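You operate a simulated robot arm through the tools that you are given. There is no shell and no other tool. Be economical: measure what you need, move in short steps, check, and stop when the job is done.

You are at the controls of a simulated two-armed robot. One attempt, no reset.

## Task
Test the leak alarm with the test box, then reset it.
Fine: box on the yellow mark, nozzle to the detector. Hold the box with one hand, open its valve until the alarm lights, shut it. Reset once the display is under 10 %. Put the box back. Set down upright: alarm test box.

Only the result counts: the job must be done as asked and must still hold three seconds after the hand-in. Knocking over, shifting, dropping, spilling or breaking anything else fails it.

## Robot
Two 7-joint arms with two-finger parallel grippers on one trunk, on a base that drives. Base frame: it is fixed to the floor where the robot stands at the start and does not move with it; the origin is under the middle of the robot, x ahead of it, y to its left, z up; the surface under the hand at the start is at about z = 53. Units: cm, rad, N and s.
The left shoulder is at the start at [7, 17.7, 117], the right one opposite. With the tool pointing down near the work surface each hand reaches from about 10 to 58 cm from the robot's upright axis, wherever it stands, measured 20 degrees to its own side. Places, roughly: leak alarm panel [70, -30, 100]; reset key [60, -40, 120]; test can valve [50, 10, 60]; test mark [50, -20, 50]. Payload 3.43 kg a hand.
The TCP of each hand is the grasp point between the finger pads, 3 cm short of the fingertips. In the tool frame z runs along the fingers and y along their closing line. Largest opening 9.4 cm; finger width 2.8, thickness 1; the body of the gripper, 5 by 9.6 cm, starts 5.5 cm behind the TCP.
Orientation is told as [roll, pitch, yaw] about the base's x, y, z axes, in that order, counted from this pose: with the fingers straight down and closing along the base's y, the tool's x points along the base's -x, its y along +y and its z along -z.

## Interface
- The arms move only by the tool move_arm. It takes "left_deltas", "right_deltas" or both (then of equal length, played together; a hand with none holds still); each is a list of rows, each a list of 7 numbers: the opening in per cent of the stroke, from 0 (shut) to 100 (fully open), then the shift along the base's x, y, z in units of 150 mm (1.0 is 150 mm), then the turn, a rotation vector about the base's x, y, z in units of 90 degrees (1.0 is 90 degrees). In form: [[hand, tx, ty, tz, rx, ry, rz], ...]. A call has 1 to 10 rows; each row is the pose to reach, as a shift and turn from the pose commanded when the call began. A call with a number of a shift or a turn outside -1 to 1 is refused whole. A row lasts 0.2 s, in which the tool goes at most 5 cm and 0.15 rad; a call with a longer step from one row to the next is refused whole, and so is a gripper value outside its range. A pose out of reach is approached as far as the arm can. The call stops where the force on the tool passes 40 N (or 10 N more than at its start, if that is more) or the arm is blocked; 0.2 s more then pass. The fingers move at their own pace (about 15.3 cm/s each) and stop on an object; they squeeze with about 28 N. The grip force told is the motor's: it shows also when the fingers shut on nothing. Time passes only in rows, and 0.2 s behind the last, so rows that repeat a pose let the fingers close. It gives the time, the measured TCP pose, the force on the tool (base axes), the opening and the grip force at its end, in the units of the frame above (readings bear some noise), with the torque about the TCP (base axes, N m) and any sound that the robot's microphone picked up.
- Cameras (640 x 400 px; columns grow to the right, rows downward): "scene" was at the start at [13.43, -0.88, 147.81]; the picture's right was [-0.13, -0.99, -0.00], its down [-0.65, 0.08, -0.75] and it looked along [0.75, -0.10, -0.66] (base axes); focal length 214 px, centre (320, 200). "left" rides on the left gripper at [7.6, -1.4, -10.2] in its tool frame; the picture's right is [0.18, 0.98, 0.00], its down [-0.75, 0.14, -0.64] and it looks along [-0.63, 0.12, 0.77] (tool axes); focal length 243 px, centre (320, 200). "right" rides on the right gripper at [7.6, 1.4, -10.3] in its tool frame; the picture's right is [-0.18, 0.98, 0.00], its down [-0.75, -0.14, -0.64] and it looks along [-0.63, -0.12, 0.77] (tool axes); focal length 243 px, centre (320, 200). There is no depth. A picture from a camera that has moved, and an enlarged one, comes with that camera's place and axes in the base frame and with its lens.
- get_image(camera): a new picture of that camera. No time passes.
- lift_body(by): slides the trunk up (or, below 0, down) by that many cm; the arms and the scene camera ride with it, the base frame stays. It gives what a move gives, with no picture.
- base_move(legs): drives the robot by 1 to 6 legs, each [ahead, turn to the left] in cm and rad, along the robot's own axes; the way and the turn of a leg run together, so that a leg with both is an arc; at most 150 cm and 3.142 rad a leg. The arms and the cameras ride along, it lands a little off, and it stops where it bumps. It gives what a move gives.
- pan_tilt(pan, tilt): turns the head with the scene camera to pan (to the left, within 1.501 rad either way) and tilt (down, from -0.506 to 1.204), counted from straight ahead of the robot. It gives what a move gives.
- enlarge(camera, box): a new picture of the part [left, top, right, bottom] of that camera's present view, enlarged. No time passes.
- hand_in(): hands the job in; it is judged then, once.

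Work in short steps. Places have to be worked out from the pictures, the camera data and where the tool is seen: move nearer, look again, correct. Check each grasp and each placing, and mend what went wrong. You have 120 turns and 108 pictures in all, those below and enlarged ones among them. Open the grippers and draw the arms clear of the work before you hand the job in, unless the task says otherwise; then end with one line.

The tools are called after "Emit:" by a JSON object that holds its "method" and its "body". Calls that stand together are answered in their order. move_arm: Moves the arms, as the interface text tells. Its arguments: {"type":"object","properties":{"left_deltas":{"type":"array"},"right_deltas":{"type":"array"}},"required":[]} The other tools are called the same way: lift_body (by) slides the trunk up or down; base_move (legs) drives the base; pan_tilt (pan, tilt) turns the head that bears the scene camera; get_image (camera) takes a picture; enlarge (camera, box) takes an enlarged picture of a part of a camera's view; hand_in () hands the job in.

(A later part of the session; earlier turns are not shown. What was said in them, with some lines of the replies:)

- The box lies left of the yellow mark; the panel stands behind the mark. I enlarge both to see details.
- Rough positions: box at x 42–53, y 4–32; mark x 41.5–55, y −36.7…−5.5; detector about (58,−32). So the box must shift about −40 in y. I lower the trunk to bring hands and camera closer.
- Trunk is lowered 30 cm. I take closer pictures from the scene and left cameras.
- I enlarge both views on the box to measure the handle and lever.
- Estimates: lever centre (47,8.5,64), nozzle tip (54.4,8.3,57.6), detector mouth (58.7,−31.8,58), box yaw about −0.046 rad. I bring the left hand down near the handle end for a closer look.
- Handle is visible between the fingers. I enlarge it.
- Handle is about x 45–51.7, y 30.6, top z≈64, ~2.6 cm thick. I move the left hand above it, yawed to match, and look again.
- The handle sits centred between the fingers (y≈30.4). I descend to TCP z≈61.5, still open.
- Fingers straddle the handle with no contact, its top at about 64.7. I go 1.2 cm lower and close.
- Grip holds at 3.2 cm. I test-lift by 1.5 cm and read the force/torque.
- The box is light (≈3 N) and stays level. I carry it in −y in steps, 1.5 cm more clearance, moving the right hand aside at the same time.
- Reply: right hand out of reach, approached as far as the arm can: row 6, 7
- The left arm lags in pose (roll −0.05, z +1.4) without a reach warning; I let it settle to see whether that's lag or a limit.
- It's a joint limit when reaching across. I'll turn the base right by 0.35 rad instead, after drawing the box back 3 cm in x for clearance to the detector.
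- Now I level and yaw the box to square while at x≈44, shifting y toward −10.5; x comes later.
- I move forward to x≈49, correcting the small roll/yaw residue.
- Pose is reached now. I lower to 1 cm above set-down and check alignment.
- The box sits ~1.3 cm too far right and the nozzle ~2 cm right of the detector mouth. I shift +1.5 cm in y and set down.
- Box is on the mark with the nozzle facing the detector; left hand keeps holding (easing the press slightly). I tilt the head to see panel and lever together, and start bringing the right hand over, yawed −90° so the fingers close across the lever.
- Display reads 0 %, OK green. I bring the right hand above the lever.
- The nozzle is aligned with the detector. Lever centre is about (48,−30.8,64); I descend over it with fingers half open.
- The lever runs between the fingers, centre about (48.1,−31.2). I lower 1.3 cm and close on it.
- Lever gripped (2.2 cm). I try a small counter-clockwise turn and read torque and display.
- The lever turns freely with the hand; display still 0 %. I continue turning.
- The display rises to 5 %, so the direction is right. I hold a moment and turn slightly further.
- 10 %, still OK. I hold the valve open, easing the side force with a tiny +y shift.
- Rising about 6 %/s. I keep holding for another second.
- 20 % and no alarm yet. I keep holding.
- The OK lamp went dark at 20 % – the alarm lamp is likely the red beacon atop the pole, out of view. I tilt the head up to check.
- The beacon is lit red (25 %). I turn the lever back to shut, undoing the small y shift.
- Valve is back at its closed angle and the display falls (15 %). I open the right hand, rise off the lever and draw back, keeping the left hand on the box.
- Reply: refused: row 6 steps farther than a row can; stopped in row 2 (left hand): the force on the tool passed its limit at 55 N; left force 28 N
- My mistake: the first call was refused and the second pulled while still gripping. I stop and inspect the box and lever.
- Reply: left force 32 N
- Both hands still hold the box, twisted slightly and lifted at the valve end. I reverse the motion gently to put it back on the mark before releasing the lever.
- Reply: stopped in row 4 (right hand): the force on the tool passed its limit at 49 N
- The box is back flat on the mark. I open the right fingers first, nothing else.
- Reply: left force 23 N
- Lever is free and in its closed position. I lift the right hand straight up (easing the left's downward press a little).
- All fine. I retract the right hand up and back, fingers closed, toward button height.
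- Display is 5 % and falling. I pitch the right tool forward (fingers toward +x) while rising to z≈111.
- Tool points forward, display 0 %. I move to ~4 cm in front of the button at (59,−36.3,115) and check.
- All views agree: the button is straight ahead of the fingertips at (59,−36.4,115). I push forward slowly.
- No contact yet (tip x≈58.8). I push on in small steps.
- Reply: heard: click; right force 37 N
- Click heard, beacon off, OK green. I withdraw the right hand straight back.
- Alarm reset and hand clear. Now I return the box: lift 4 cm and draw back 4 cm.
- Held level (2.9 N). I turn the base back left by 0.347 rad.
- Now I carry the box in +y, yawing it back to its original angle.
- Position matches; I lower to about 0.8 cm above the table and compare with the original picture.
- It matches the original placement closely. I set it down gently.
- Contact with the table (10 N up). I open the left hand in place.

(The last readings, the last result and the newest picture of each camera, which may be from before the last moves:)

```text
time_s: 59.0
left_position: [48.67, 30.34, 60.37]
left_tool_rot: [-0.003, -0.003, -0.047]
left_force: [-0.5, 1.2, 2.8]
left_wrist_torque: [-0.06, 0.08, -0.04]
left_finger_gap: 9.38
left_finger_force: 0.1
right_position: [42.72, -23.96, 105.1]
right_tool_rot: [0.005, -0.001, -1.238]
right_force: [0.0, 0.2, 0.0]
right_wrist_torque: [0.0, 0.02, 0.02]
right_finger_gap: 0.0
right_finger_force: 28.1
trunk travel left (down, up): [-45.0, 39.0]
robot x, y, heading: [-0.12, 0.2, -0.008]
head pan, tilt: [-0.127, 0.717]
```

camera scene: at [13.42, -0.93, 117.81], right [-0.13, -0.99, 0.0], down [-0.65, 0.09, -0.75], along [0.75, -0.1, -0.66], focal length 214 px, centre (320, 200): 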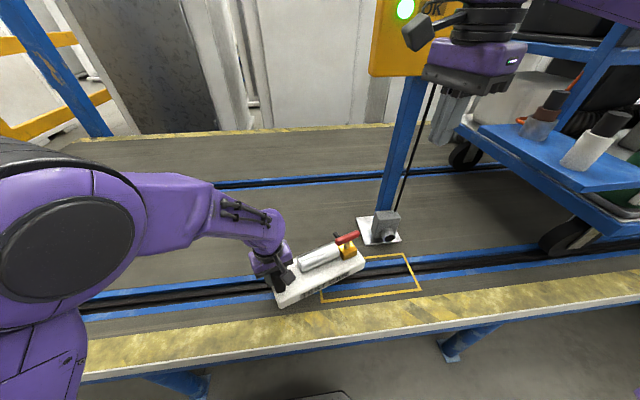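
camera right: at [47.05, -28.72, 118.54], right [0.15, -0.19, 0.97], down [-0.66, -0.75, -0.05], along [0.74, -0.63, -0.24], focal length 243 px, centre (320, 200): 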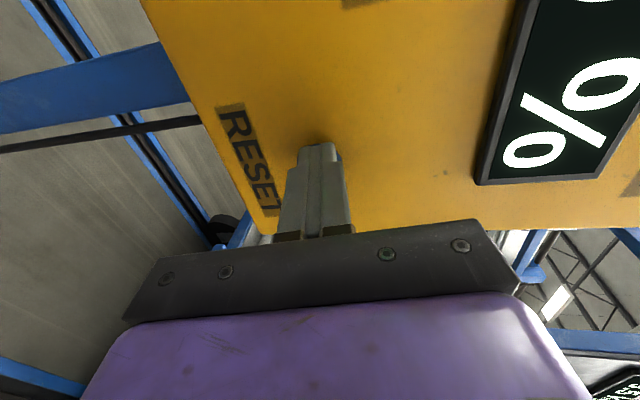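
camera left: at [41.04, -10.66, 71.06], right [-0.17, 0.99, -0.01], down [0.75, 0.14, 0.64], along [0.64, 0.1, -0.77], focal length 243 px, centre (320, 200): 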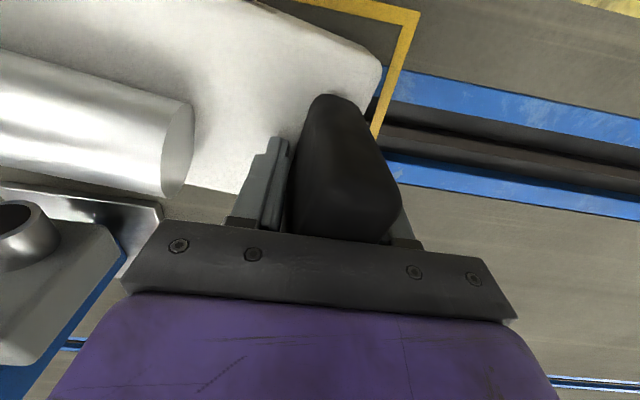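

Open at 9.4 cm. I raise the left hand straight up and open the right hand too.

Emit:
{"method": "move_arm", "body": {"left_deltas": [[100, 0, 0, 0.2, 0, 0, 0], [100, 0, 0, 0.4, 0, 0, 0], [100, 0, 0, 0.65, 0, 0, 0], [100, 0, 0, 1.0, 0, 0, 0]], "right_deltas": [[30, -0.1, 0, 0, 0, 0, 0], [60, -0.2, 0, 0, 0, 0, 0], [100, -0.3, 0, 0, 0, 0, 0], [100, -0.3, 0, 0, 0, 0, 0]]}}

Emit:
{"method": "enlarge", "body": {"camera": "scene", "box": [160, 220, 440, 340]}}

```text
refused: row 4 steps farther than a row can; nothing moved
```

```text
2.29 times, centred on (300, 280) of scene
camera zoom: at [13.36, -0.91, 117.81], right [-0.13, -0.99, 0.0], down [-0.65, 0.09, -0.75], along [0.75, -0.1, -0.66], focal length 490 px, centre (366, 17)
```

zoom: 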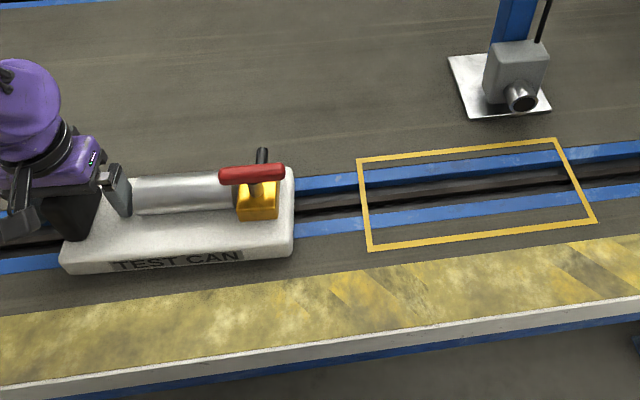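

That call was refused for step size; I repeat with smaller steps.

Emit:
{"method": "move_arm", "body": {"left_deltas": [[100, 0, 0, 0.15, 0, 0, 0], [100, 0, 0, 0.4, 0, 0, 0], [100, 0, 0, 0.7, 0, 0, 0], [100, 0, 0, 1.0, 0, 0, 0]], "right_deltas": [[30, -0.1, 0, 0, 0, 0, 0], [60, -0.2, 0, 0, 0, 0, 0], [100, -0.3, 0, 0, 0, 0, 0], [100, -0.3, 0, 0, 0, 0, 0]]}}

Emit:
{"method": "enlarge", "body": {"camera": "scene", "box": [160, 220, 440, 340]}}

```text
time_s: 60.0
left_position: [48.45, 30.29, 75.64]
left_tool_rot: [-0.004, 0.001, -0.045]
left_force: [0.4, -0.6, -0.5]
left_wrist_torque: [-0.02, 0.03, 0.03]
left_finger_gap: 9.43
left_finger_force: 0.0
right_position: [38.18, -24.15, 105.2]
right_tool_rot: [0.006, 0.0, -1.238]
right_force: [0.5, -0.2, 0.2]
right_wrist_torque: [0.02, 0.01, -0.01]
right_finger_gap: 9.39
right_finger_force: 0.1
trunk travel left (down, up): [-45.0, 39.0]
robot x, y, heading: [0.13, 0.0, -0.001]
head pan, tilt: [-0.127, 0.717]
```

```text
2.29 times, centred on (300, 280) of scene
camera zoom: at [13.33, -0.93, 117.81], right [-0.13, -0.99, 0.0], down [-0.65, 0.09, -0.75], along [0.75, -0.1, -0.66], focal length 490 px, centre (366, 17)
```

zoom: 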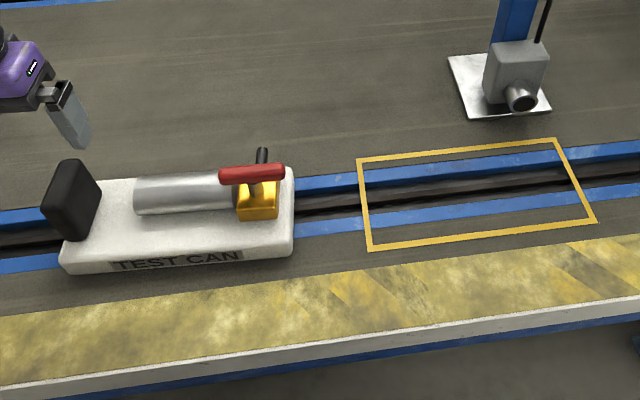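

The box stands upright within a few mm of its original place. I raise the left hand clear and check the panel a last time.

Emit:
{"method": "move_arm", "body": {"left_deltas": [[100, -0.1, 0, 0.25, 0, 0, 0], [100, -0.2, 0, 0.5, 0, 0, 0], [100, -0.3, 0, 0.75, 0, 0, 0], [100, -0.3, 0, 1.0, 0, 0, 0]]}}

Emit:
{"method": "pan_tilt", "body": {"pan": -0.3, "tilt": 0.3}}

Emit:
{"method": "get_image", "body": {"camera": "scene"}}

```text
time_s: 61.0
left_position: [43.98, 30.4, 90.68]
left_tool_rot: [-0.012, -0.007, -0.048]
left_force: [-0.3, -0.2, -0.2]
left_wrist_torque: [-0.03, 0.02, 0.0]
left_finger_gap: 9.39
left_finger_force: 0.1
right_position: [38.18, -23.97, 105.07]
right_tool_rot: [0.005, 0.0, -1.236]
right_force: [0.2, 0.2, 0.3]
right_wrist_torque: [-0.03, 0.01, 0.0]
right_finger_gap: 9.39
right_finger_force: 0.0
trunk travel left (down, up): [-45.0, 39.0]
robot x, y, heading: [-0.41, 0.18, 0.001]
head pan, tilt: [-0.127, 0.717]
```

```text
time_s: 61.8
left_position: [44.05, 30.33, 90.41]
left_tool_rot: [-0.011, -0.002, -0.043]
left_force: [-0.2, 0.5, -0.6]
left_wrist_torque: [-0.04, -0.03, 0.01]
left_finger_gap: 9.38
left_finger_force: 0.0
right_position: [38.22, -23.99, 105.06]
right_tool_rot: [0.005, 0.0, -1.237]
right_force: [0.0, -0.6, -0.6]
right_wrist_torque: [-0.01, 0.02, 0.01]
right_finger_gap: 9.44
right_finger_force: 0.0
trunk travel left (down, up): [-45.0, 39.0]
robot x, y, heading: [-0.47, 0.14, -0.001]
head pan, tilt: [-0.3, 0.3]
```

```text
46 pictures are left
camera scene: at [13.94, -2.6, 121.56], right [-0.3, -0.95, 0.0], down [-0.28, 0.09, -0.95], along [0.91, -0.28, -0.3], focal length 214 px, centre (320, 200)
```

scene: 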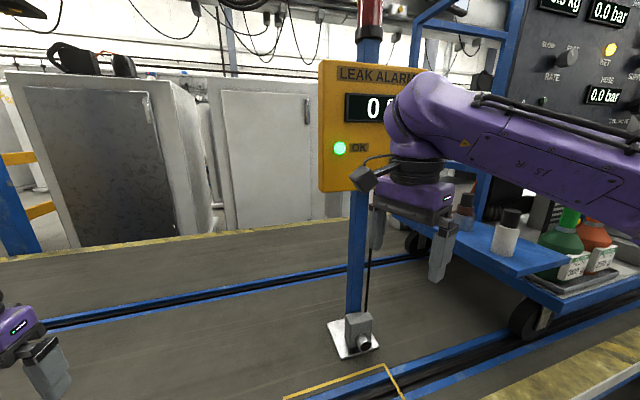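

Beacon off, OK green, display 0, box back upright with its valve shut, both grippers open and clear. I hand in.

Emit:
{"method": "hand_in", "body": {}}

```text
The job is handed in.
```

The leak alarm was tested and reset, and the job is handed in. With the valve open the alarm lit at 20–25 %; I shut the valve and pressed reset at 0 %, and the OK lamp came back on. The box stands upright within about half a centimetre of its original place. One slip: after shutting the valve I moved the right hand away while it still held the lever, which lifted and twisted the box on the mark for a moment. I set it back on the mark, and the valve stayed shut.
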